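You operate a simulated robot arm through the tools that you are given. There is no shell and no other tool.

You run a simulated robot arm. Do the job below in one go: nothing can be reset, and whatever is moved stays where it is left.

TASK
Put things in order on the valve mat. At the end: the spindle with the green head stands on top of the silver lidded cup; the black brush stands where the silver chrome valve body stood; the black flush jet from the valve mat stands on top of the brown small box (marked "Size 60"); the valve with the yellow cap stands where the black brush stood; the silver chrome valve body stands where the black flush jet stood; whatever was shut is shut again. Leave all else as you found it, and nothing knocked over.

Only the result counts: the job must be done as asked and must still hold three seconds after the hand-in. Knocking over, shifting, dropping, spilling or breaking anything else fails it. Lids that push on must go on centred and level and be pressed home; caps that screw on are set level and turned clockwise until they are tight.

THE ROBOT
A 5-joint arm with a two-finger parallel gripper, fixed in place. Base frame: the origin is at the foot of the arm, x ahead of it, y to its left, z up; the work surface is at about z = 0. Units: mm, rad, N and s.
With the tool pointing down near the work surface it reaches from about 260 to 680 mm from the base axis. Its first joint turns from -1.152 to 1.152 rad. The tool tilts only in the upright plane through the base axis and itself; it spins freely about its own axis. Payload 2.9 kg.
The TCP is the grasp point between the finger pads, 30 mm short of the fingertips. In the tool frame z runs along the fingers and y along their closing line. Largest opening 110 mm; finger width 20, thickness 10; the body of the gripper, 48 by 112 mm, starts 55 mm behind the TCP.
Orientation is that of the tool frame in the base frame, as [roll, pitch, yaw] about the fixed x, y, z axes, in that order (R = Rz(yaw) Ry(pitch) Rx(roll)). With the fingers straight down and closing along the base's y, the tool's x points along the base's -x, its y along +y and its z along -z.

THE INTERFACE
- The arm moves only by the tool move_arm. Its argument "increments" is a list of rows, each a list of 3 entries, a list of its own where there are three numbers: the turn, a rotation vector about the tool's x, y, z in rad, then the shift along the tool's x, y, z in mm, then the gripper command, from -1 (fully open) to 1 (shut), values between in proportion. In form: [[[ax, ay, az], [x, y, z], fingers], ...]. A call has 1 to 20 rows; each row is the pose to reach, as a shift and turn from the pose commanded when the call began, along the tool's axes at that moment. Each row takes 0.2 s and may step no farther than 50 mm and 0.15 rad from the row before; otherwise, or with a gripper value out of range, the whole call is refused. Where a pose cannot be reached the arm comes as near as it can. A force on the tool above 40 N (or 10 N above the force at the start of the call, whichever is more), or a blocked arm, ends the call early, and 0.2 s more pass. Each finger travels about 108 mm/s and halts on what it meets, pressing with about 35 N; the grip force reading is that of the motor and also rises with nothing between the fingers. The clock runs only during rows and for 0.2 s after the last one: add rows that repeat a pose to give the fingers time. It gives the time, the measured TCP pose, the force on the tool (base axes), the opening and the grip force at its end, in the units of the frame above (readings bear some noise), with the torque about the TCP (base axes, N m) and any sound that the robot's microphone picked up.
- Cameras (640 x 400 px; columns grow to the right, rows downward): "scene" is fixed at [35.5, -465, 585.8]; the picture's right is [0.71, -0.70, 0.00], its down [-0.52, -0.53, -0.67] and it looks along [0.47, 0.48, -0.74] (base axes); focal length 358 px, centre (320, 200). "wrist" rides on the gripper at [72, 17, -103] in the tool frame; the picture's right is [-0.23, 0.97, 0.00], its down [-0.76, -0.18, -0.62] and it looks along [-0.61, -0.14, 0.78] (tool axes); focal length 222 px, centre (320, 200). There is no depth. A picture from a camera that has moved, and an enlarged one, comes with that camera's place and axes in the base frame and with its lens.
- get_image(camera): a new picture of that camera. The clock stands still meanwhile.
- zoom(camera, box): a new picture of the part [left, top, right, bottom] of that camera's present view, enlarged. The clock stands still meanwhile.
- hand_in(): hands the job in; it is judged then, once.

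Nothing tells you positions but the pictures and the camera data. Unless the task says otherwise, let go and move clear before handing in.

The tools are called after ">>>" by a JSON object that holds its "method" and its "body". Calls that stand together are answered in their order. move_arm: Moves the arm, as the interface text tells. Its arguments: {"type":"object","properties":{"increments":{"type":"array"}},"required":["increments"]} The other tools are called the same way: get_image (camera) takes a picture; zoom (camera, box) takes an enlarged picture of a part of a camera's view; hand_in () hands the job in.

At the start:

```text
t: 0.0
position: [364.1, -135.0, 264.1]
tool_rot: [3.14, 0.001, 3.141]
ft_force: [0.6, -0.1, -0.5]
wrist_torque: [-0.02, 0.02, 0.0]
grip_width: 109.7
grip_force: 0.1
```

scene: 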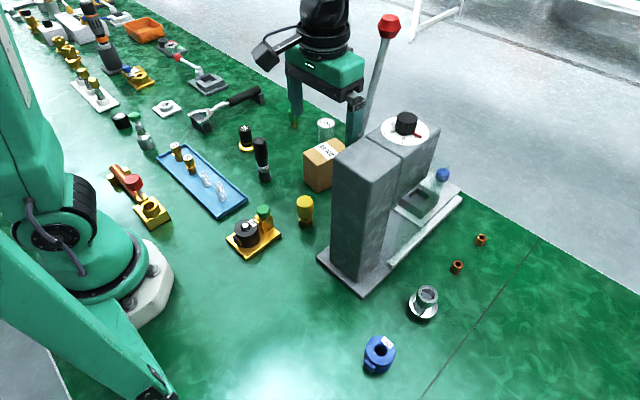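
wrist: 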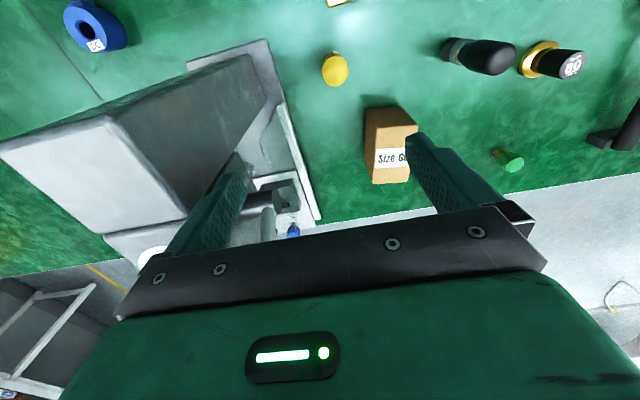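

I see a crowded green mat with valve parts, a press, a small brown box, and several candidates for each named part. I'll zoom in before I move anything.

>>> {"method": "zoom", "body": {"camera": "scene", "box": [220, 100, 380, 200]}}

>>> {"method": "zoom", "body": {"camera": "scene", "box": [100, 100, 260, 200]}}

>>> {"method": "zoom", "body": {"camera": "scene", "box": [200, 180, 360, 280]}}

>>> {"method": "zoom", "body": {"camera": "scene", "box": [340, 220, 500, 380]}}

>>> {"method": "zoom", "body": {"camera": "scene", "box": [0, 0, 160, 100]}}

>>> {"method": "zoom", "body": {"camera": "scene", "box": [60, 40, 280, 140]}}

>>> {"method": "zoom", "body": {"camera": "scene", "box": [360, 100, 520, 220]}}

```text
4.00 times, centred on (300, 150) of scene
camera zoom: at [35.5, -465.0, 585.8], right [0.71, -0.7, 0.0], down [-0.52, -0.53, -0.67], along [0.47, 0.48, -0.74], focal length 1433 px, centre (400, 400)
```

zoom: 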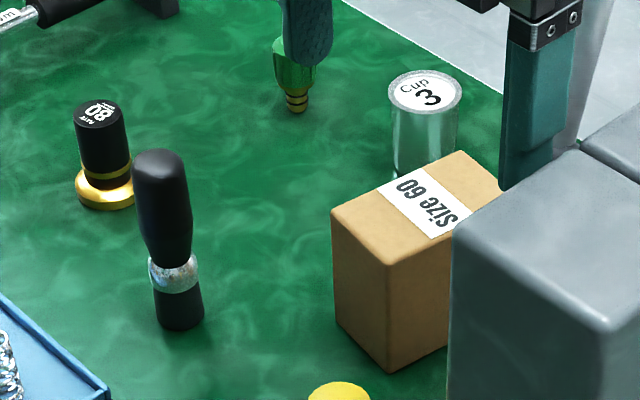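

```text
4.00 times, centred on (180, 150) of scene
camera zoom: at [35.5, -465.0, 585.8], right [0.71, -0.7, 0.0], down [-0.52, -0.53, -0.67], along [0.47, 0.48, -0.74], focal length 1433 px, centre (880, 400)
```

zoom: 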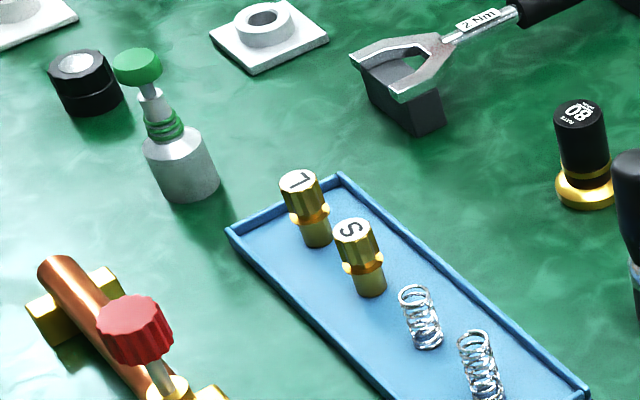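

```text
4.00 times, centred on (280, 230) of scene
camera zoom: at [35.5, -465.0, 585.8], right [0.71, -0.7, 0.0], down [-0.52, -0.53, -0.67], along [0.47, 0.48, -0.74], focal length 1433 px, centre (480, 80)
```

zoom: 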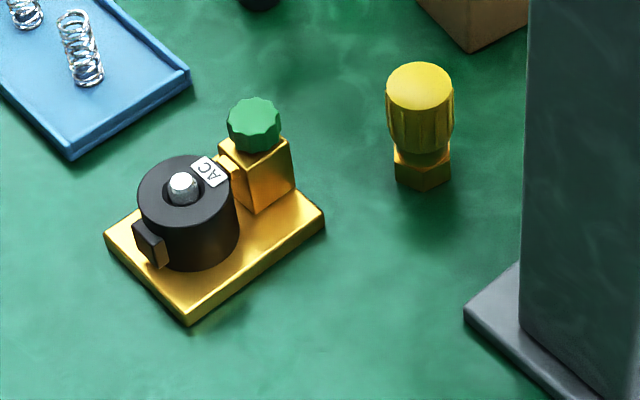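

```text
2.50 times, centred on (420, 300) of scene
camera zoom: at [35.5, -465.0, 585.8], right [0.71, -0.7, 0.0], down [-0.52, -0.53, -0.67], along [0.47, 0.48, -0.74], focal length 896 px, centre (70, -50)
```

zoom: 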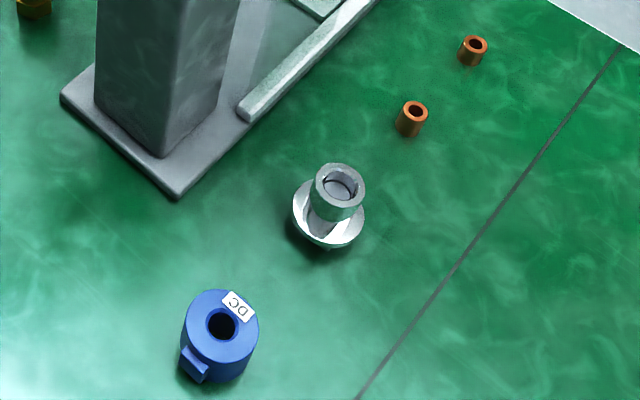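

```text
4.00 times, centred on (80, 50) of scene
camera zoom: at [35.5, -465.0, 585.8], right [0.71, -0.7, 0.0], down [-0.52, -0.53, -0.67], along [0.47, 0.48, -0.74], focal length 1433 px, centre (1280, 800)
```

zoom: 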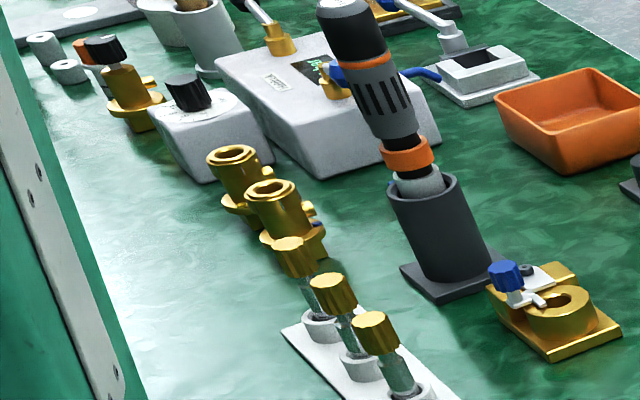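

```text
2.91 times, centred on (170, 90) of scene
camera zoom: at [35.5, -465.0, 585.8], right [0.71, -0.7, 0.0], down [-0.52, -0.53, -0.67], along [0.47, 0.48, -0.74], focal length 1042 px, centre (756, 520)
```

zoom: 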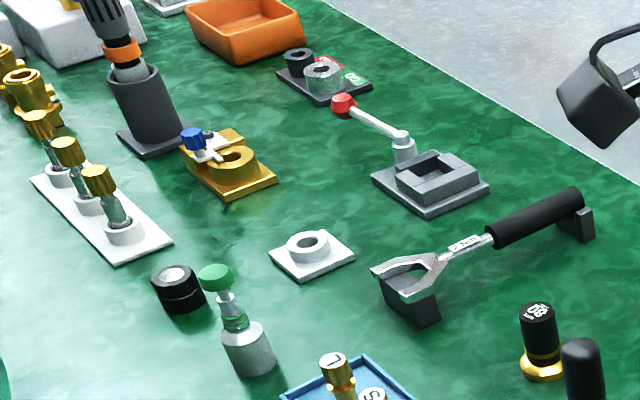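

```text
3.33 times, centred on (440, 160) of scene
camera zoom: at [35.5, -465.0, 585.8], right [0.71, -0.7, 0.0], down [-0.52, -0.53, -0.67], along [0.47, 0.48, -0.74], focal length 1194 px, centre (-80, 333)
```

zoom: 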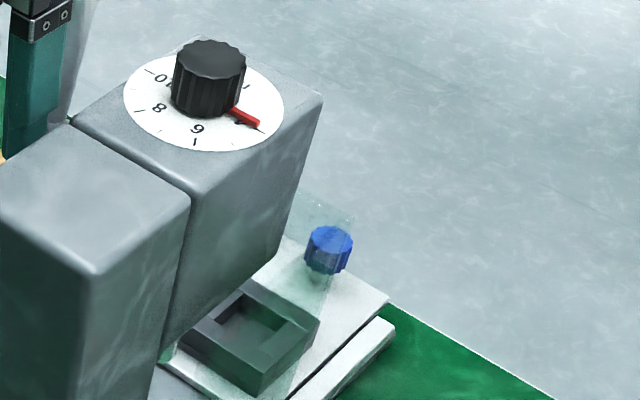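

The likely parts are in view, but I need closer looks at the ambiguous ones: the green-headed items, the black items and the silver items.

>>> {"method": "zoom", "body": {"camera": "scene", "box": [225, 115, 285, 195]}}

>>> {"method": "zoom", "body": {"camera": "scene", "box": [280, 100, 350, 150]}}

>>> {"method": "zoom", "body": {"camera": "scene", "box": [105, 100, 165, 160]}}

>>> {"method": "zoom", "body": {"camera": "scene", "box": [395, 275, 455, 325]}}

>>> {"method": "zoom", "body": {"camera": "wrist", "box": [420, 20, 600, 180]}}

>>> {"method": "zoom", "body": {"camera": "wrist", "box": [300, 30, 460, 190]}}

>>> {"method": "zoom", "body": {"camera": "scene", "box": [0, 0, 80, 50]}}

>>> {"method": "zoom", "body": {"camera": "scene", "box": [80, 0, 180, 60]}}

```text
5.00 times, centred on (255, 155) of scene
camera zoom: at [35.5, -465.0, 585.8], right [0.71, -0.7, 0.0], down [-0.52, -0.53, -0.67], along [0.47, 0.48, -0.74], focal length 1791 px, centre (645, 425)
```

zoom: 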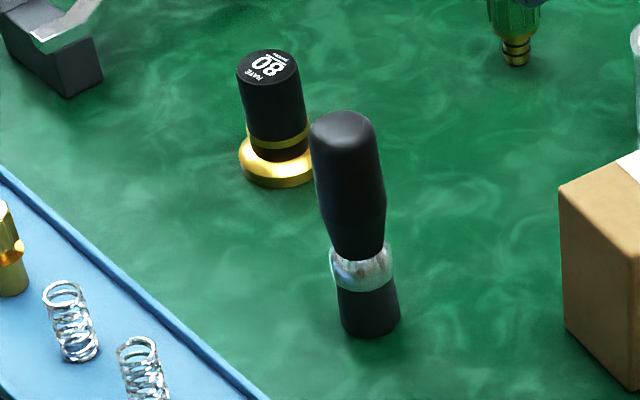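

```text
8.00 times, centred on (315, 125) of scene
camera zoom: at [35.5, -465.0, 585.8], right [0.71, -0.7, 0.0], down [-0.52, -0.53, -0.67], along [0.47, 0.48, -0.74], focal length 2866 px, centre (360, 800)
```

zoom: 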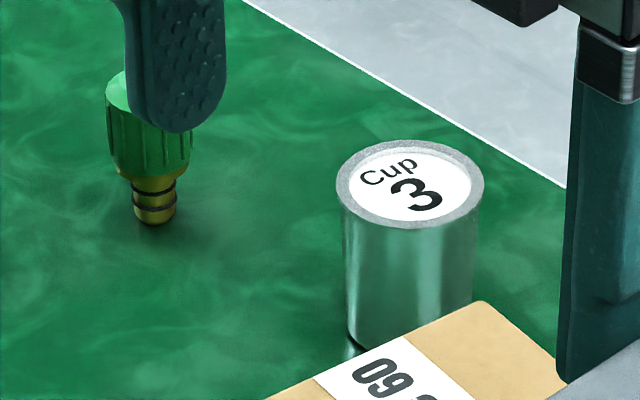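

```text
6.67 times, centred on (135, 130) of scene
camera zoom: at [35.5, -465.0, 585.8], right [0.71, -0.7, 0.0], down [-0.52, -0.53, -0.67], along [0.47, 0.48, -0.74], focal length 2388 px, centre (1553, 667)
```

zoom: 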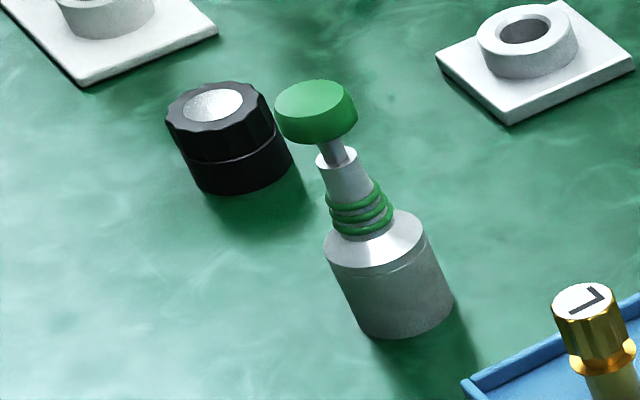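

```text
8.00 times, centred on (425, 300) of scene
camera zoom: at [35.5, -465.0, 585.8], right [0.71, -0.7, 0.0], down [-0.52, -0.53, -0.67], along [0.47, 0.48, -0.74], focal length 2866 px, centre (-520, -600)
```

zoom: 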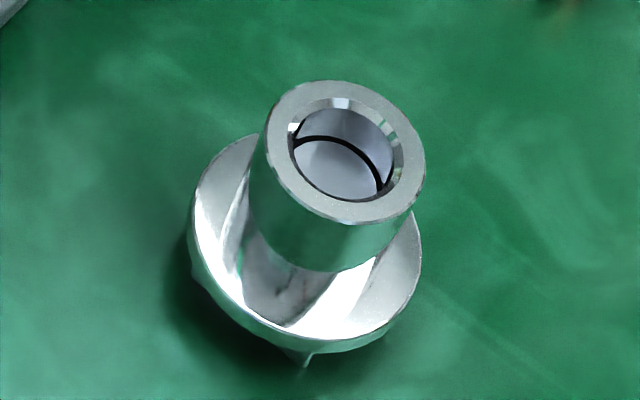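

```text
2.50 times, centred on (510, 100) of wrist
camera zoom: at [292.4, -117.7, 367.0], right [0.23, 0.97, 0.0], down [0.76, -0.18, 0.62], along [0.61, -0.14, -0.78], focal length 555 px, centre (-155, 450)
```

zoom: 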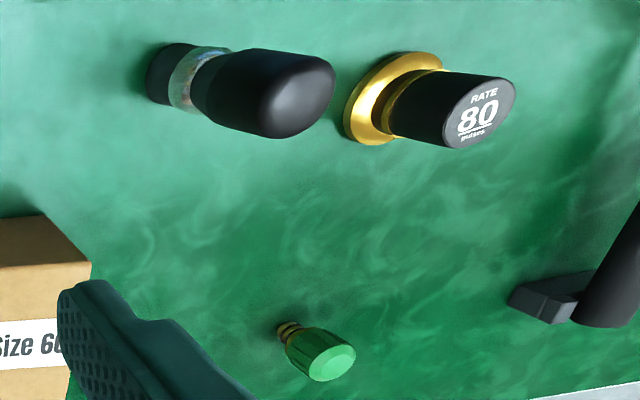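

```text
2.50 times, centred on (380, 110) of wrist
camera zoom: at [292.4, -117.7, 367.0], right [0.23, 0.97, 0.0], down [0.76, -0.18, 0.62], along [0.61, -0.14, -0.78], focal length 555 px, centre (170, 425)
```

zoom: 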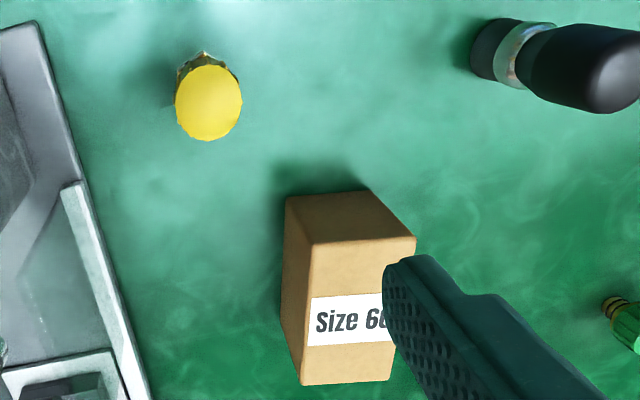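

```text
8.00 times, centred on (40, 25) of scene
camera zoom: at [35.5, -465.0, 585.8], right [0.71, -0.7, 0.0], down [-0.52, -0.53, -0.67], along [0.47, 0.48, -0.74], focal length 2866 px, centre (2560, 1600)
```

zoom: 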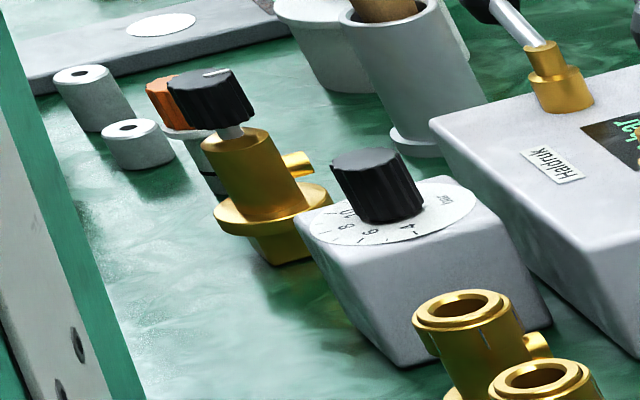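

```text
6.40 times, centred on (130, 30) of scene
camera zoom: at [35.5, -465.0, 585.8], right [0.71, -0.7, 0.0], down [-0.52, -0.53, -0.67], along [0.47, 0.48, -0.74], focal length 2293 px, centre (1536, 1288)
```

zoom: 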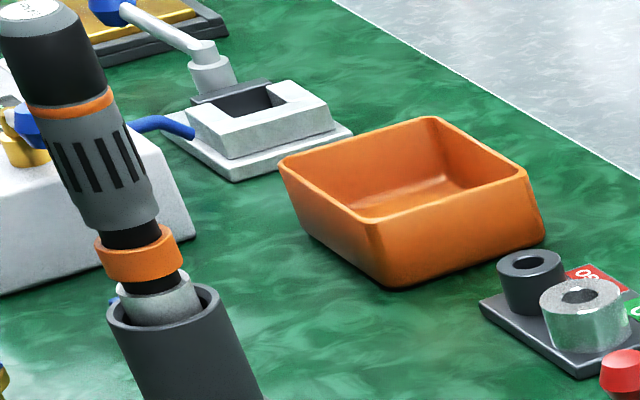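

The spindle stands near (540,146), the cup near (562,45), the flush jet (RATE 80) near (399,163) and the brush near (362,49). The yellow-cap valve is near (338,-116), the box top near (468,-48) and the chrome body near (357,-391). I'll move high over the flush jet for a closer look.

>>> {"method": "move_arm", "body": {"increments": [[[0, 0, 0], [-4, 37, 0], -1], [[0, 0, 0], [-8, 74, 0], -1], [[0, 0, 0], [-13, 112, 0], -1], [[0, 0, 0], [-17, 149, 10], -1], [[0, 0, 0], [-22, 186, 20], -1], [[0, 0, 0], [-26, 223, 35], -1], [[0, 0, 0], [-31, 260, 50], -1], [[0, 0, 0], [-35, 298, 64], -1], [[0, 0, 0], [-35, 298, 64], -1]]}}

>>> {"method": "get_image", "body": {"camera": "wrist"}}

>>> {"method": "get_image", "body": {"camera": "scene"}}

```text
t: 2.0
position: [398.6, 163.0, 201.7]
tool_rot: [3.141, 0.0, -3.141]
ft_force: [-0.2, 0.0, 0.2]
wrist_torque: [0.01, 0.0, 0.0]
grip_width: 109.9
grip_force: 0.2
```

```text
taken
camera wrist: at [327.4, 179.1, 303.9], right [0.23, 0.97, 0.0], down [0.76, -0.18, 0.62], along [0.61, -0.14, -0.78], focal length 222 px, centre (320, 200)
```

wrist: 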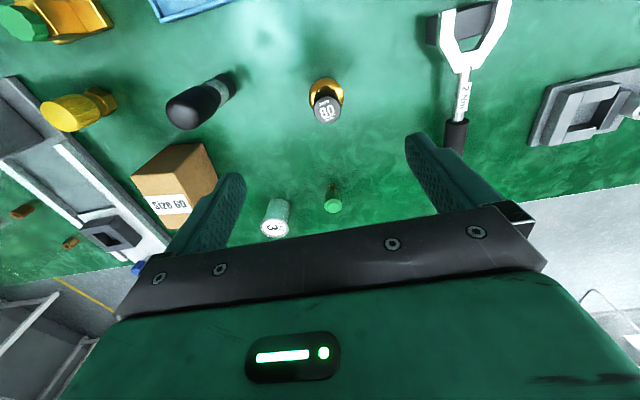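

```text
taken
```

scene: 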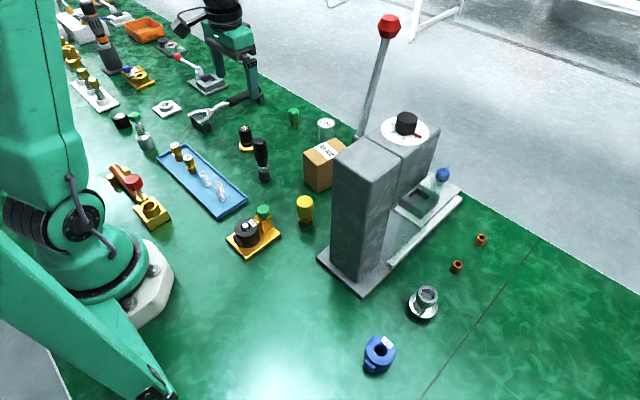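

The flush jet lies right under the tool. I'll zoom in on it and on the spindle, which is now in the open.

>>> {"method": "zoom", "body": {"camera": "wrist", "box": [280, 60, 370, 140]}}

>>> {"method": "zoom", "body": {"camera": "wrist", "box": [250, 170, 350, 240]}}

>>> {"method": "zoom", "body": {"camera": "scene", "box": [270, 90, 350, 140]}}

>>> {"method": "zoom", "body": {"camera": "scene", "box": [290, 110, 370, 200]}}

>>> {"method": "zoom", "body": {"camera": "wrist", "box": [100, 60, 260, 240]}}

```text
5.00 times, centred on (325, 100) of wrist
camera zoom: at [327.4, 179.1, 303.9], right [0.23, 0.97, 0.0], down [0.76, -0.18, 0.62], along [0.61, -0.14, -0.78], focal length 1111 px, centre (295, 700)
```

zoom: 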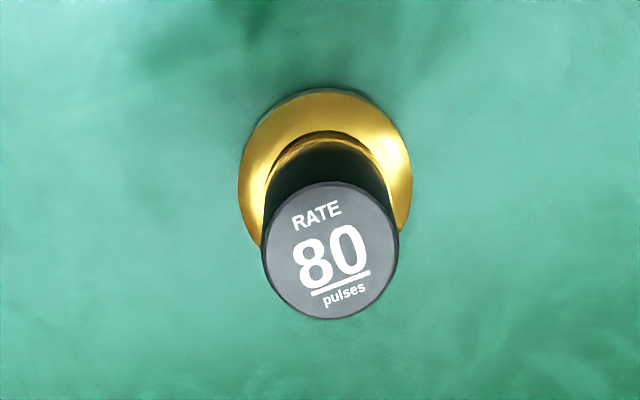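

```text
5.71 times, centred on (300, 205) of wrist
camera zoom: at [327.4, 179.1, 303.9], right [0.23, 0.97, 0.0], down [0.76, -0.18, 0.62], along [0.61, -0.14, -0.78], focal length 1269 px, centre (434, 171)
```

zoom: 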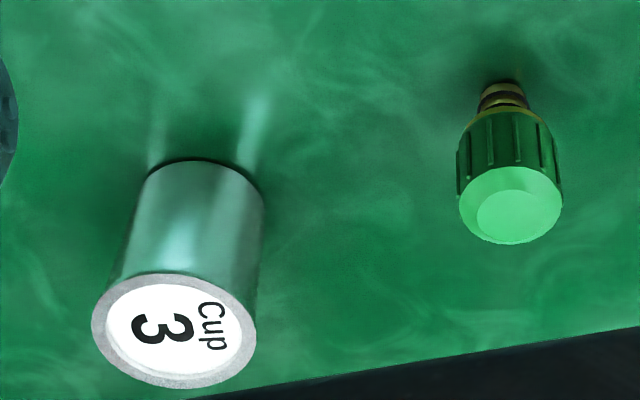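

```text
8.00 times, centred on (310, 115) of scene
camera zoom: at [35.5, -465.0, 585.8], right [0.71, -0.7, 0.0], down [-0.52, -0.53, -0.67], along [0.47, 0.48, -0.74], focal length 2866 px, centre (400, 880)
```

zoom: 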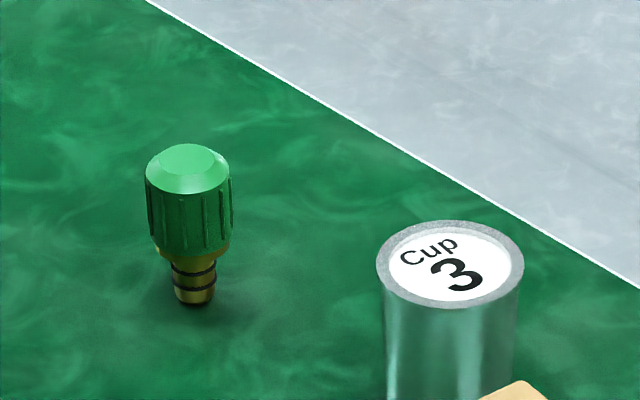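

```text
4.44 times, centred on (330, 155) of scene
camera zoom: at [35.5, -465.0, 585.8], right [0.71, -0.7, 0.0], down [-0.52, -0.53, -0.67], along [0.47, 0.48, -0.74], focal length 1592 px, centre (276, 400)
```

zoom: 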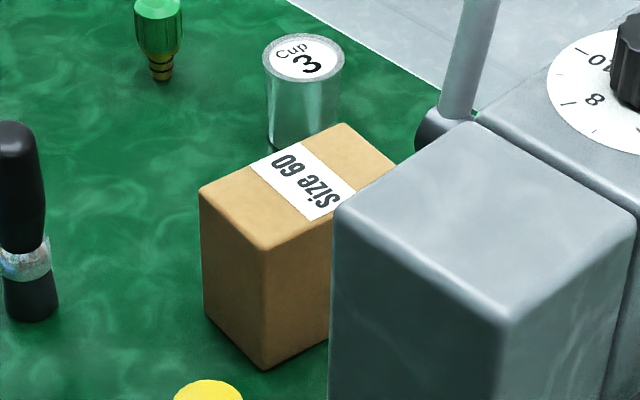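

```text
2.22 times, centred on (180, 150) of wrist
camera zoom: at [327.4, 179.1, 303.9], right [0.23, 0.97, 0.0], down [0.76, -0.18, 0.62], along [0.61, -0.14, -0.78], focal length 494 px, centre (631, 311)
```

zoom: 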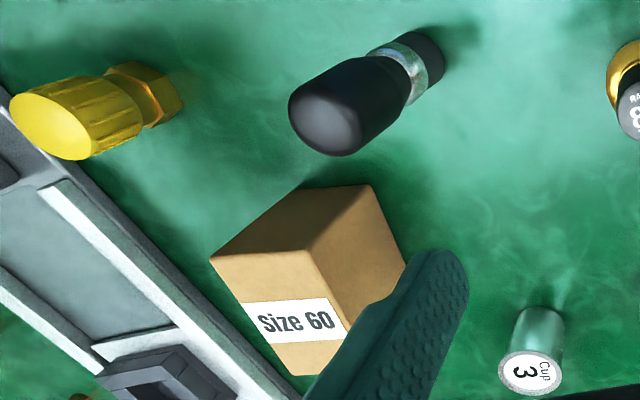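

The flush jet centre comes out at about (397.5,170), 66 mm tall with a body about 28 mm across. I'll centre over it, come down to just above its top and check again.

>>> {"method": "move_arm", "body": {"increments": [[[0, 0, 0], [2, 8, 30], -1], [[0, 0, 0], [2, 8, 60], -1], [[0, 0, 0], [2, 8, 85], -1], [[0, 0, 0], [2, 8, 85], -1]]}}

>>> {"method": "get_image", "body": {"camera": "wrist"}}

>>> {"method": "zoom", "body": {"camera": "scene", "box": [200, 60, 300, 170]}}

```text
t: 3.0
position: [396.8, 170.1, 115.6]
tool_rot: [3.141, 0.0, -3.141]
ft_force: [-0.2, -0.9, 0.5]
wrist_torque: [0.01, -0.01, 0.04]
grip_width: 109.9
grip_force: 0.0
```

```text
taken
camera wrist: at [325.2, 187.1, 218.1], right [0.23, 0.97, 0.0], down [0.76, -0.18, 0.62], along [0.61, -0.14, -0.78], focal length 222 px, centre (320, 200)
```

wrist: 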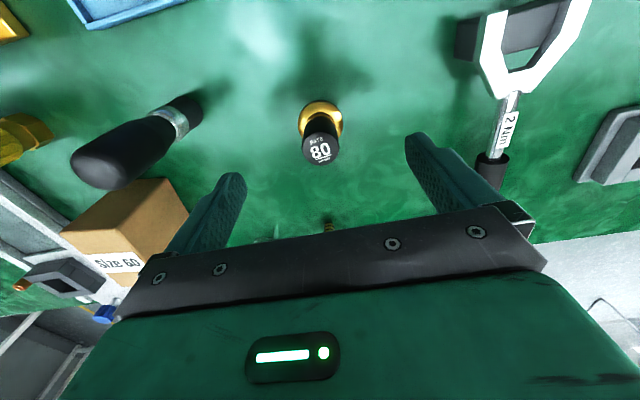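

```text
3.64 times, centred on (250, 115) of scene
camera zoom: at [35.5, -465.0, 585.8], right [0.71, -0.7, 0.0], down [-0.52, -0.53, -0.67], along [0.47, 0.48, -0.74], focal length 1303 px, centre (574, 509)
```

zoom: 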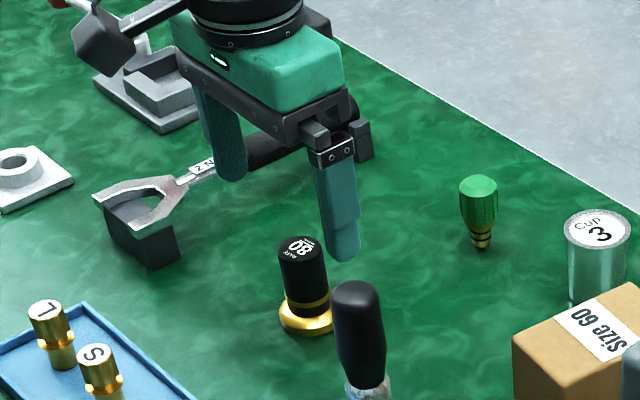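

The flush jet is centred under the open fingers, so I'll lower and grip its black body.

>>> {"method": "move_arm", "body": {"increments": [[[0, 0, 0], [0, 0, 25], -1], [[0, 0, 0], [0, 0, 50], -1], [[0, 0, 0], [0, 0, 67], -1], [[0, 0, 0], [0, 0, 67], -1], [[0, 0, 0], [0, 0, 67], 0.1], [[0, 0, 0], [0, 0, 67], 0.3], [[0, 0, 0], [0, 0, 67], 1], [[0, 0, 0], [0, 0, 67], 1], [[0, 0, 0], [0, 0, 67], 1]]}}

>>> {"method": "get_image", "body": {"camera": "wrist"}}

>>> {"method": "zoom", "body": {"camera": "scene", "box": [200, 60, 300, 170]}}

```text
t: 5.0
position: [395.0, 171.7, 47.3]
tool_rot: [3.142, 0.0, -3.141]
ft_force: [0.3, -0.4, 0.1]
wrist_torque: [0.02, -0.03, -0.03]
grip_width: 29.1
grip_force: 35.4
```

```text
taken
camera wrist: at [325.4, 188.1, 150.5], right [0.23, 0.97, 0.0], down [0.76, -0.18, 0.62], along [0.61, -0.14, -0.78], focal length 222 px, centre (320, 200)
```

wrist: 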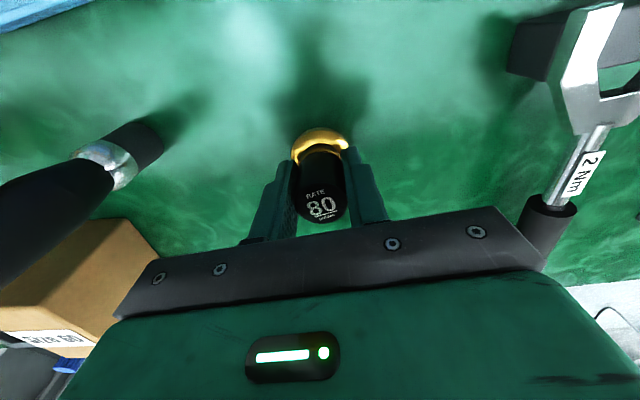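

```text
3.64 times, centred on (250, 115) of scene
camera zoom: at [35.5, -465.0, 585.8], right [0.71, -0.7, 0.0], down [-0.52, -0.53, -0.67], along [0.47, 0.48, -0.74], focal length 1303 px, centre (574, 509)
```

zoom: 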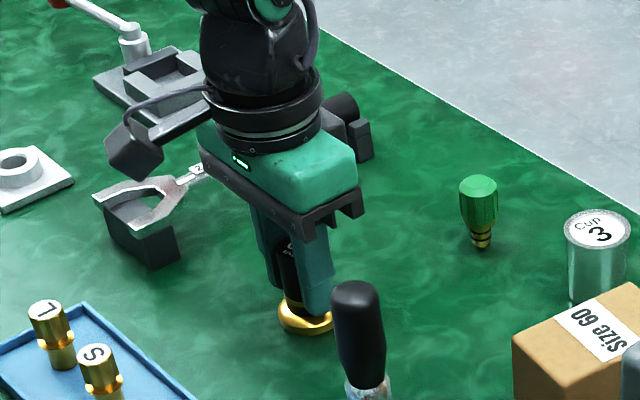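

It's gripped at 29 mm, and its place is recorded as about (397,171). I'll lift it clear of the brush and carry it high towards the box.

>>> {"method": "move_arm", "body": {"increments": [[[0, 0, 0], [0, 0, -15], 1], [[0, 0, 0], [0, 0, -45], 1], [[0, 0, 0], [0, 0, -80], 1], [[0, 0, 0], [0, 0, -115], 1], [[0, 0, 0], [0, 0, -150], 1], [[0, 0, 0], [-6, -18, -165], 1], [[0, 0, 0], [-16, -50, -165], 1], [[0, 0, 0], [-28, -85, -165], 1], [[0, 0, 0], [-39, -120, -165], 1], [[0, 0, 0], [-50, -155, -165], 1], [[0, 0, 0], [-60, -185, -165], 1], [[0, 0, 0], [-66, -205, -165], 1], [[0, 0, 0], [-71, -218, -165], 1], [[0, 0, 0], [-71, -218, -165], 1]]}}

>>> {"method": "get_image", "body": {"camera": "wrist"}}

>>> {"method": "get_image", "body": {"camera": "scene"}}

```text
t: 8.0
position: [468.1, -47.1, 211.1]
tool_rot: [3.141, 0.0, -3.141]
ft_force: [-0.1, 0.1, -0.4]
wrist_torque: [0.04, -0.01, -0.01]
grip_width: 0.2
grip_force: 35.3
```

```text
taken
camera wrist: at [396.6, -30.6, 314.3], right [0.23, 0.97, 0.0], down [0.76, -0.18, 0.62], along [0.61, -0.14, -0.78], focal length 222 px, centre (320, 200)
```

wrist: 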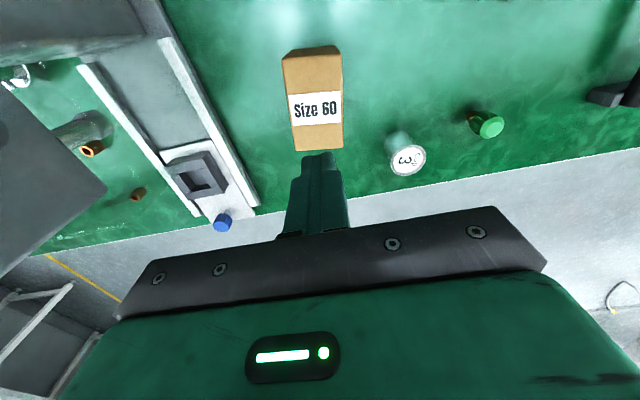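

```text
taken
```

scene: 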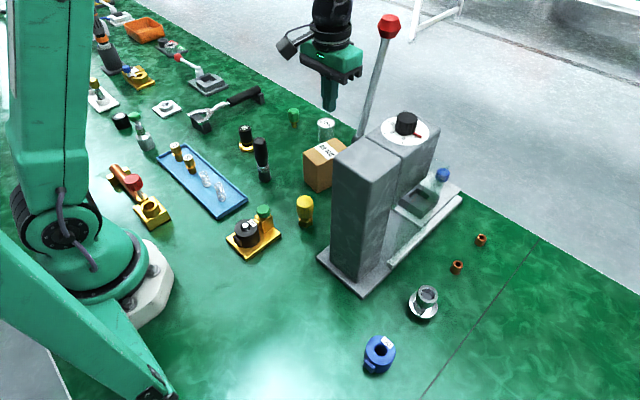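

The fingers came away empty: the flush jet slipped out on the lift and still seems to be standing. I'll check exactly how it stands now.

>>> {"method": "zoom", "body": {"camera": "scene", "box": [225, 115, 285, 195]}}

>>> {"method": "zoom", "body": {"camera": "wrist", "box": [260, 30, 370, 160]}}

>>> {"method": "zoom", "body": {"camera": "wrist", "box": [360, 80, 520, 190]}}

>>> {"method": "zoom", "body": {"camera": "scene", "box": [270, 0, 400, 110]}}

```text
5.00 times, centred on (255, 155) of scene
camera zoom: at [35.5, -465.0, 585.8], right [0.71, -0.7, 0.0], down [-0.52, -0.53, -0.67], along [0.47, 0.48, -0.74], focal length 1791 px, centre (645, 425)
```

zoom: 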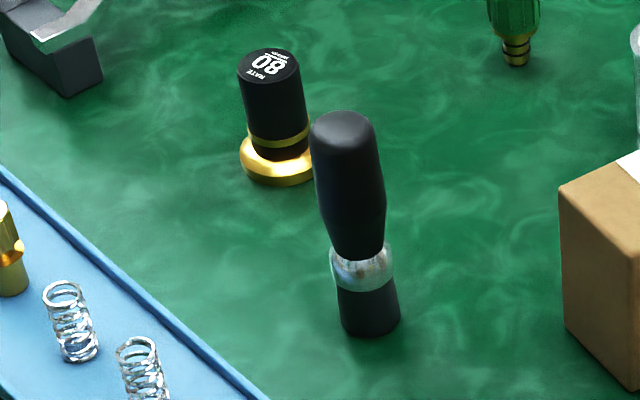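

```text
3.08 times, centred on (315, 95) of wrist
camera zoom: at [396.6, -30.6, 314.3], right [0.23, 0.97, 0.0], down [0.76, -0.18, 0.62], along [0.61, -0.14, -0.78], focal length 684 px, centre (335, 523)
```

zoom: 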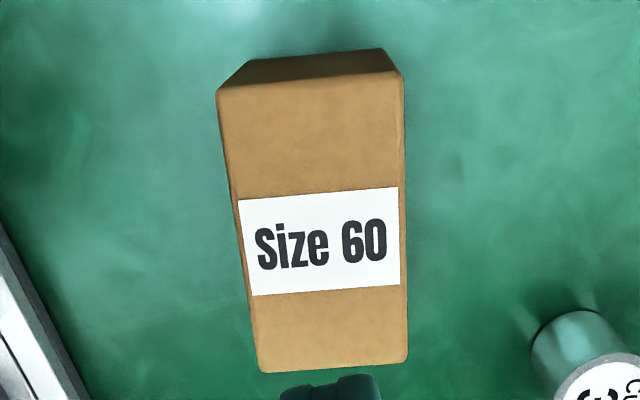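

```text
3.64 times, centred on (440, 135) of wrist
camera zoom: at [396.6, -30.6, 314.3], right [0.23, 0.97, 0.0], down [0.76, -0.18, 0.62], along [0.61, -0.14, -0.78], focal length 808 px, centre (-116, 436)
```

zoom: 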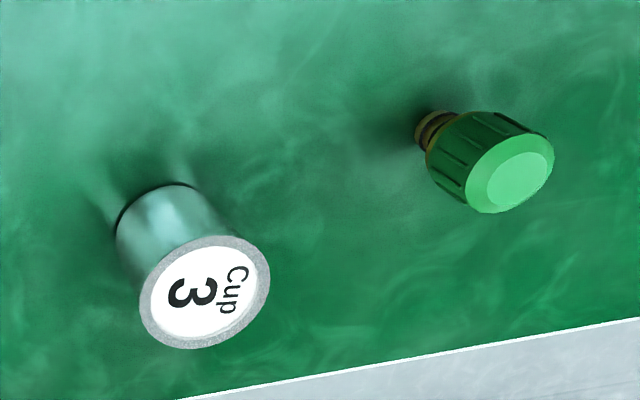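

```text
3.64 times, centred on (335, 55) of scene
camera zoom: at [35.5, -465.0, 585.8], right [0.71, -0.7, 0.0], down [-0.52, -0.53, -0.67], along [0.47, 0.48, -0.74], focal length 1303 px, centre (266, 727)
```

zoom: 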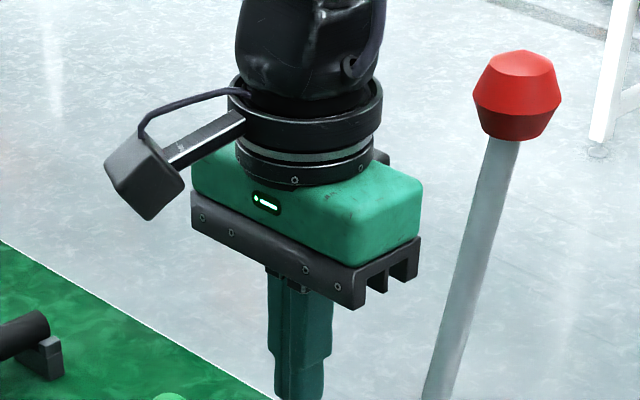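

The flush jet still stands upright in its place, so it slipped straight out. The box top is centred near (463,-50) at a height of about 77 mm. I'll go back, grip again and lift in very small steps while watching the forces.

>>> {"method": "move_arm", "body": {"increments": [[[0, 0, 0], [8, 25, 0], -0.5], [[0, 0, 0], [19, 60, 0], -1], [[0, 0, 0], [31, 95, 0], -1], [[0, 0, 0], [42, 130, 0], -1], [[0, 0, 0], [53, 165, 0], -1], [[0, 0, 0], [64, 200, 0], -1], [[0, 0, 0], [71, 218, 20], -1], [[0, 0, 0], [71, 218, 60], -1], [[0, 0, 0], [71, 218, 97], -1], [[0, 0, 0], [71, 218, 97], -1]]}}

>>> {"method": "get_image", "body": {"camera": "wrist"}}

>>> {"method": "zoom", "body": {"camera": "wrist", "box": [270, 80, 370, 180]}}

```text
t: 10.2
position: [397.0, 171.0, 114.2]
tool_rot: [-3.141, -0.001, -3.141]
ft_force: [0.1, 0.4, 0.3]
wrist_torque: [-0.04, 0.02, 0.03]
grip_width: 110.0
grip_force: 0.1
```

```text
taken
camera wrist: at [325.7, 188.5, 217.4], right [0.23, 0.97, 0.0], down [0.76, -0.18, 0.62], along [0.61, -0.14, -0.78], focal length 222 px, centre (320, 200)
```

wrist: 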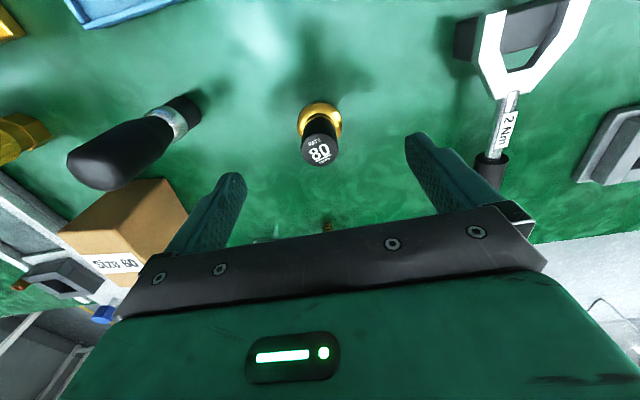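

```text
4.00 times, centred on (320, 130) of wrist
camera zoom: at [325.7, 188.5, 217.4], right [0.23, 0.97, 0.0], down [0.76, -0.18, 0.62], along [0.61, -0.14, -0.78], focal length 888 px, centre (320, 480)
```

zoom: 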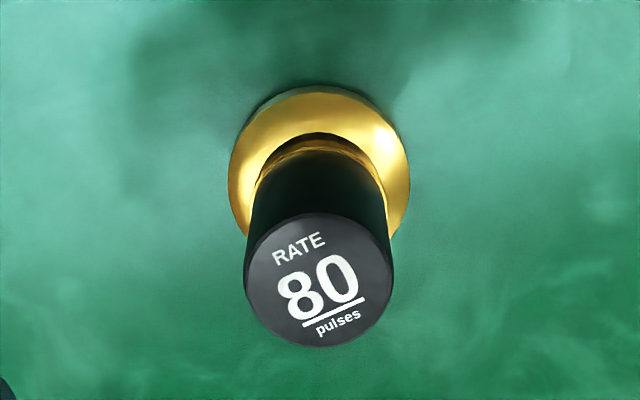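

The jet hasn't moved. I'll go down, grip again and give the fingers time to settle, then try a tiny lift and read the force.

>>> {"method": "move_arm", "body": {"increments": [[[0, 0, 0], [0, 0, 30], -1], [[0, 0, 0], [0, 0, 60], -1], [[0, 0, 0], [0, 0, 71], -1], [[0, 0, 0], [0, 0, 71], -0.2], [[0, 0, 0], [0, 0, 71], 0.2], [[0, 0, 0], [0, 0, 71], 0.4], [[0, 0, 0], [0, 0, 71], 1], [[0, 0, 0], [0, 0, 71], 1], [[0, 0, 0], [0, 0, 71], 1], [[0, 0, 0], [0, 0, 71], 1]]}}

>>> {"method": "move_arm", "body": {"increments": [[[0, 0, 0], [0, 0, -1], 1], [[0, 0, 0], [0, 0, -2], 1], [[0, 0, 0], [0, 0, -3], 1], [[0, 0, 0], [0, 0, -4], 1]]}}

>>> {"method": "get_image", "body": {"camera": "wrist"}}

>>> {"method": "zoom", "body": {"camera": "scene", "box": [200, 60, 300, 170]}}

```text
t: 12.4
position: [398.0, 172.3, 45.9]
tool_rot: [-3.141, 0.002, 3.141]
ft_force: [0.2, 0.4, 0.3]
wrist_torque: [-0.04, 0.0, 0.03]
grip_width: 28.7
grip_force: 34.9
```

```text
t: 13.4
position: [397.2, 171.3, 50.1]
tool_rot: [3.141, -0.001, 3.141]
ft_force: [-0.4, 1.1, -0.4]
wrist_torque: [-0.02, -0.01, 0.0]
grip_width: 28.9
grip_force: 35.3
```

```text
taken
camera wrist: at [325.4, 188.4, 152.1], right [0.23, 0.97, 0.0], down [0.76, -0.18, 0.62], along [0.61, -0.14, -0.78], focal length 222 px, centre (320, 200)
```

wrist: 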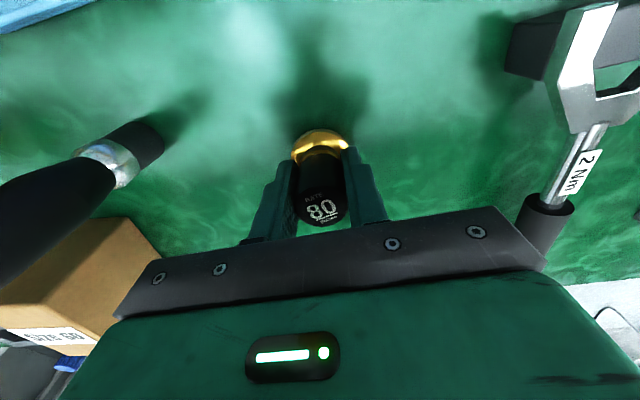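

```text
3.64 times, centred on (250, 115) of scene
camera zoom: at [35.5, -465.0, 585.8], right [0.71, -0.7, 0.0], down [-0.52, -0.53, -0.67], along [0.47, 0.48, -0.74], focal length 1303 px, centre (574, 509)
```

zoom: 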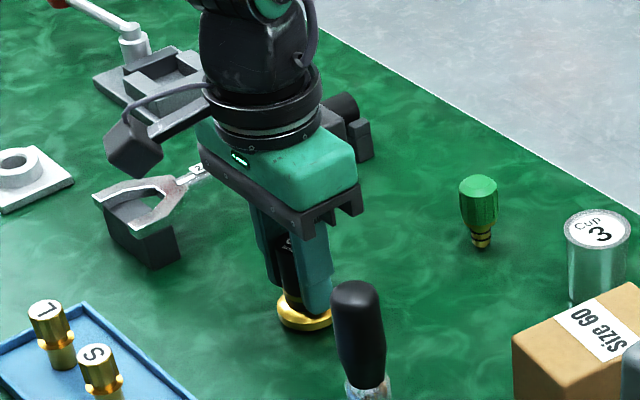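

The gold foot has risen with the gripper this time, so it's held. I'll keep lifting gently and check again.

>>> {"method": "move_arm", "body": {"increments": [[[0, 0, 0], [0, 0, -3], 1], [[0, 0, 0], [0, 0, -7], 1], [[0, 0, 0], [0, 0, -12], 1], [[0, 0, 0], [0, 0, -17], 1], [[0, 0, 0], [0, 0, -22], 1], [[0, 0, 0], [0, 0, -26], 1]]}}

>>> {"method": "zoom", "body": {"camera": "scene", "box": [200, 60, 300, 170]}}

>>> {"method": "get_image", "body": {"camera": "wrist"}}

```text
t: 14.8
position: [397.7, 171.5, 74.6]
tool_rot: [-3.141, 0.0, 3.141]
ft_force: [0.7, 0.9, -1.0]
wrist_torque: [0.0, 0.0, 0.0]
grip_width: 29.0
grip_force: 35.9
```

```text
3.64 times, centred on (250, 115) of scene
camera zoom: at [35.5, -465.0, 585.8], right [0.71, -0.7, 0.0], down [-0.52, -0.53, -0.67], along [0.47, 0.48, -0.74], focal length 1303 px, centre (574, 509)
```

zoom: 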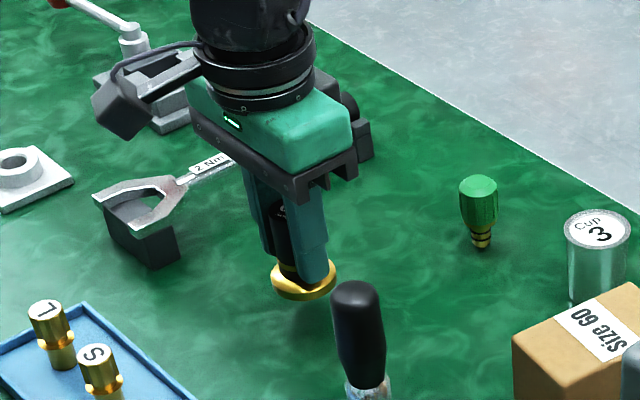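

```text
taken
camera wrist: at [325.6, 188.5, 177.8], right [0.23, 0.97, 0.0], down [0.76, -0.18, 0.62], along [0.61, -0.14, -0.78], focal length 222 px, centre (320, 200)
```

wrist: 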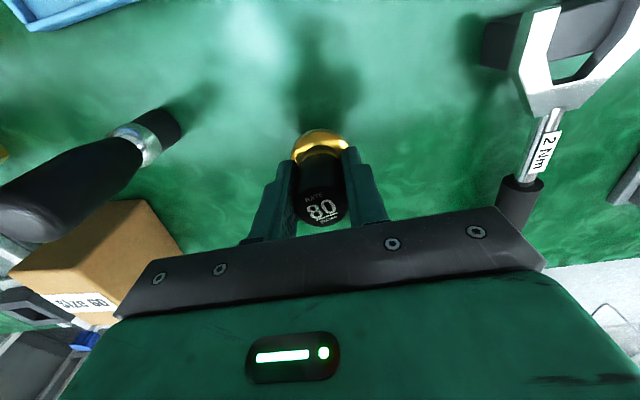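

It's held firmly at 29 mm with no creep, so the slow start was what it needed. I'll carry it gently, with soft ramps, towards the box.

>>> {"method": "move_arm", "body": {"increments": [[[0, 0, 0], [0, 0, -4], 1], [[0, 0, 0], [0, 0, -10], 1], [[0, 0, 0], [-0.6, -1.9, -18], 1], [[0, 0, 0], [-1.7, -5.8, -27], 1], [[0, 0, 0], [-3.4, -11.5, -37], 1], [[0, 0, 0], [-5.7, -19.2, -47], 1], [[0, 0, 0], [-8.6, -28.8, -57], 1], [[0, 0, 0], [-11.7, -39.3, -66], 1], [[0, 0, 0], [-15.1, -50.8, -72], 1], [[0, 0, 0], [-18.6, -62.3, -75], 1], [[0, 0, 0], [-22, -73.8, -76], 1], [[0, 0, 0], [-25.4, -85.3, -76], 1], [[0, 0, 0], [-28.9, -96.8, -76], 1], [[0, 0, 0], [-32.3, -108.3, -76], 1], [[0, 0, 0], [-35.7, -119.8, -76], 1], [[0, 0, 0], [-39.2, -131.3, -76], 1], [[0, 0, 0], [-42.6, -142.8, -76], 1], [[0, 0, 0], [-46, -154.3, -76], 1], [[0, 0, 0], [-48.9, -163.9, -76], 1], [[0, 0, 0], [-50.5, -169.5, -76], 1]]}}

>>> {"method": "get_image", "body": {"camera": "wrist"}}

>>> {"method": "get_image", "body": {"camera": "scene"}}

```text
t: 19.0
position: [448.2, 1.2, 149.1]
tool_rot: [3.141, 0.001, 3.141]
ft_force: [-0.7, -0.2, -0.9]
wrist_torque: [-0.02, -0.01, -0.04]
grip_width: 28.6
grip_force: 35.3
```

```text
taken
camera wrist: at [376.4, 18.8, 252.9], right [0.23, 0.97, 0.0], down [0.76, -0.18, 0.62], along [0.61, -0.14, -0.78], focal length 222 px, centre (320, 200)
```

wrist: 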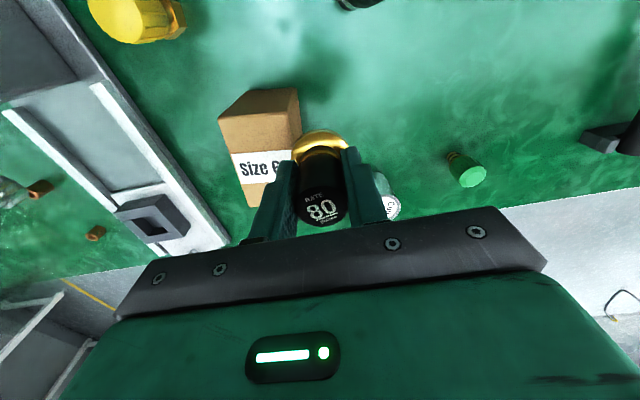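

```text
taken
```

scene: 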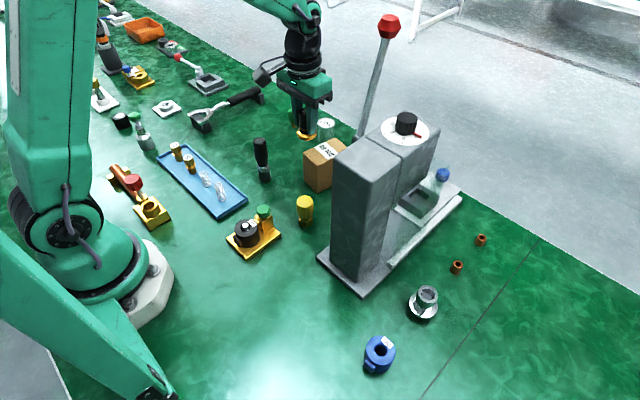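

It's still held. I'll check the box top from here before setting down.

>>> {"method": "zoom", "body": {"camera": "wrist", "box": [200, 70, 340, 230]}}

>>> {"method": "move_arm", "body": {"increments": [[[0, 0, 0], [-1, -3, 0], 1], [[0, 0, 0], [-3, -9, 0], 1], [[0, 0, 0], [-6, -19, 0], 1], [[0, 0, 0], [-9, -30, 0], 1], [[0, 0, 0], [-12, -40, 0], 1], [[0, 0, 0], [-14.4, -48, 0], 1], [[0, 0, 0], [-15.4, -51.5, 0], 1], [[0, 0, 0], [-15.4, -51.5, 0], 1]]}}

>>> {"method": "get_image", "body": {"camera": "wrist"}}

>>> {"method": "zoom", "body": {"camera": "scene", "box": [270, 60, 390, 200]}}

```text
2.50 times, centred on (270, 150) of wrist
camera zoom: at [376.4, 18.8, 252.9], right [0.23, 0.97, 0.0], down [0.76, -0.18, 0.62], along [0.61, -0.14, -0.78], focal length 555 px, centre (445, 325)
```

zoom: 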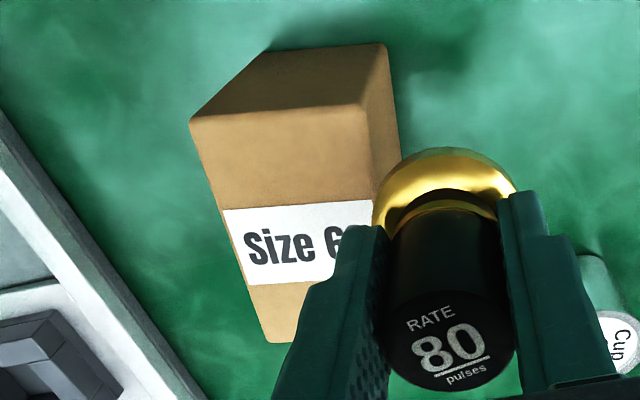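

```text
t: 20.8
position: [463.3, -48.7, 149.3]
tool_rot: [-3.141, 0.001, 3.141]
ft_force: [0.2, 0.4, -1.5]
wrist_torque: [0.01, 0.06, -0.02]
grip_width: 28.6
grip_force: 34.8
```

```text
taken
camera wrist: at [392.1, -32.5, 253.7], right [0.23, 0.97, 0.0], down [0.76, -0.18, 0.62], along [0.61, -0.14, -0.78], focal length 222 px, centre (320, 200)
```

wrist: 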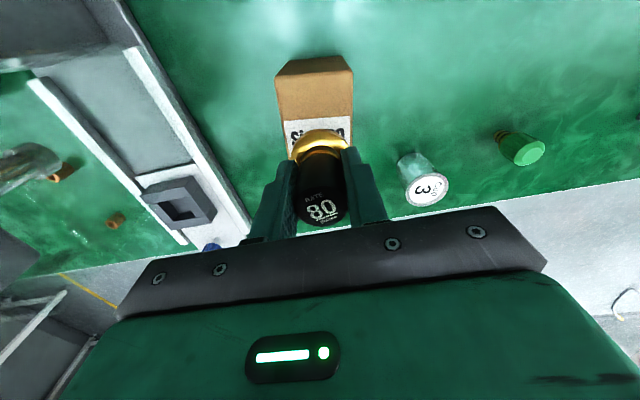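

```text
2.86 times, centred on (330, 130) of scene
camera zoom: at [35.5, -465.0, 585.8], right [0.71, -0.7, 0.0], down [-0.52, -0.53, -0.67], along [0.47, 0.48, -0.74], focal length 1024 px, centre (291, 400)
```

zoom: 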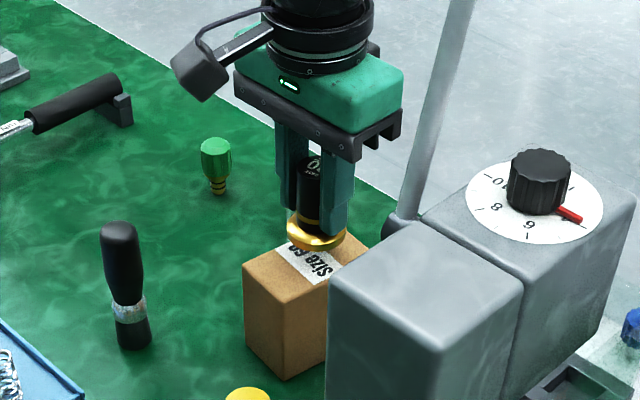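

The jet is over the centre of the box top. I'll lower it slowly, feeling for contact.

>>> {"method": "move_arm", "body": {"increments": [[[0, 0, 0], [0, 0, 3], 1], [[0, 0, 0], [0, 0, 8], 1], [[0, 0, 0], [0, 0, 14], 1], [[0, 0, 0], [0, 0, 20], 1], [[0, 0, 0], [0, 0, 24], 1], [[0, 0, 0], [0, 0, 26], 1], [[0, 0, 0], [0, 0, 26], 1]]}}

>>> {"method": "move_arm", "body": {"increments": [[[0, 0, 0], [0, 0, 0.7], 1], [[0, 0, 0], [0, 0, 1.4], 1], [[0, 0, 0], [0, 0, 1.4], 1]]}}

>>> {"method": "zoom", "body": {"camera": "scene", "box": [290, 100, 350, 200]}}

```text
t: 22.4
position: [464.9, -49.6, 127.3]
tool_rot: [-3.141, 0.01, -3.141]
ft_force: [1.0, 2.4, 33.0]
wrist_torque: [0.12, -0.26, -0.01]
grip_width: 28.7
grip_force: 35.3
```

```text
t: 23.2
position: [465.2, -49.9, 125.5]
tool_rot: [-3.139, 0.009, -3.14]
ft_force: [4.2, 3.8, 32.4]
wrist_torque: [0.17, -0.29, 0.04]
grip_width: 28.9
grip_force: 34.7
```

```text
4.00 times, centred on (320, 150) of scene
camera zoom: at [35.3, -465.0, 585.8], right [0.71, -0.7, 0.0], down [-0.52, -0.53, -0.67], along [0.47, 0.48, -0.74], focal length 1433 px, centre (320, 400)
```

zoom: 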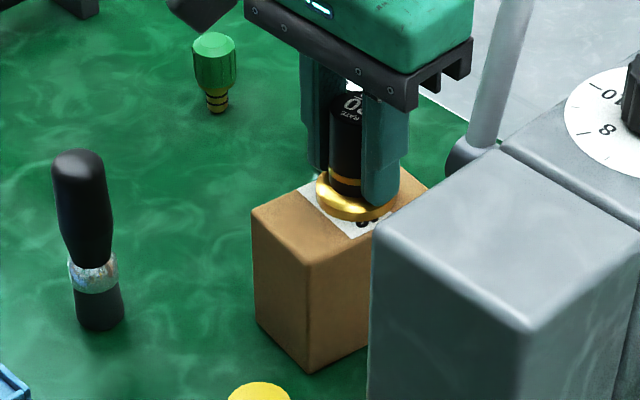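

It touched earlier than reckoned, so the box is about 81 mm high and I'm pressing with about 32 N. I'll ease up until the load is small before letting go.

>>> {"method": "move_arm", "body": {"increments": [[[0, 0, 0], [0, 0, -0.8], 1], [[0, 0, 0], [0, 0, -1.6], 1], [[0, 0, 0], [0, 0, -1.6], 1]]}}

```text
t: 24.0
position: [464.0, -49.2, 126.0]
tool_rot: [-3.141, 0.003, -3.141]
ft_force: [7.6, 0.9, 19.6]
wrist_torque: [0.02, -0.65, 0.03]
grip_width: 29.0
grip_force: 35.2
```

>>> {"method": "move_arm", "body": {"increments": [[[0, 0, 0], [0, 0, -0.7], 1], [[0, 0, 0], [0, 0, -1.4], 1], [[0, 0, 0], [0, 0, -1.4], 1]]}}

>>> {"method": "zoom", "body": {"camera": "scene", "box": [290, 100, 350, 200]}}

```text
t: 24.8
position: [462.9, -50.0, 126.8]
tool_rot: [3.141, -0.002, 3.138]
ft_force: [1.9, -1.6, 7.9]
wrist_torque: [-0.09, -0.35, -0.06]
grip_width: 28.8
grip_force: 34.5
```

```text
4.00 times, centred on (320, 150) of scene
camera zoom: at [35.4, -465.0, 585.8], right [0.71, -0.7, 0.0], down [-0.52, -0.53, -0.67], along [0.47, 0.48, -0.74], focal length 1433 px, centre (320, 400)
```

zoom: 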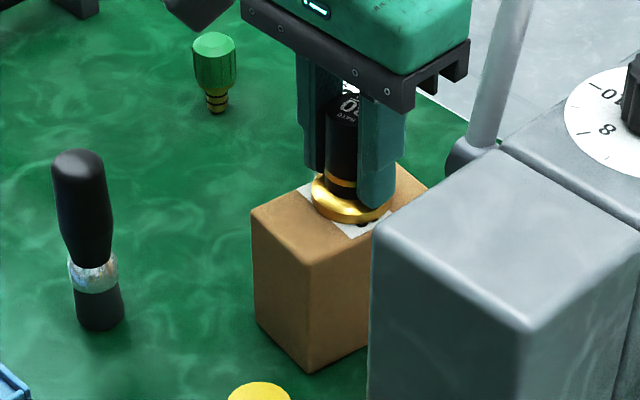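

>>> {"method": "move_arm", "body": {"increments": [[[0, 0, 0], [0, 0, -0.6], 1], [[0, 0, 0], [0, 0, -0.6], 1]]}}

```text
t: 25.4
position: [462.0, -49.5, 127.3]
tool_rot: [-3.141, -0.001, 3.141]
ft_force: [0.4, -2.0, 2.4]
wrist_torque: [-0.06, -0.12, 0.0]
grip_width: 28.9
grip_force: 34.8
```

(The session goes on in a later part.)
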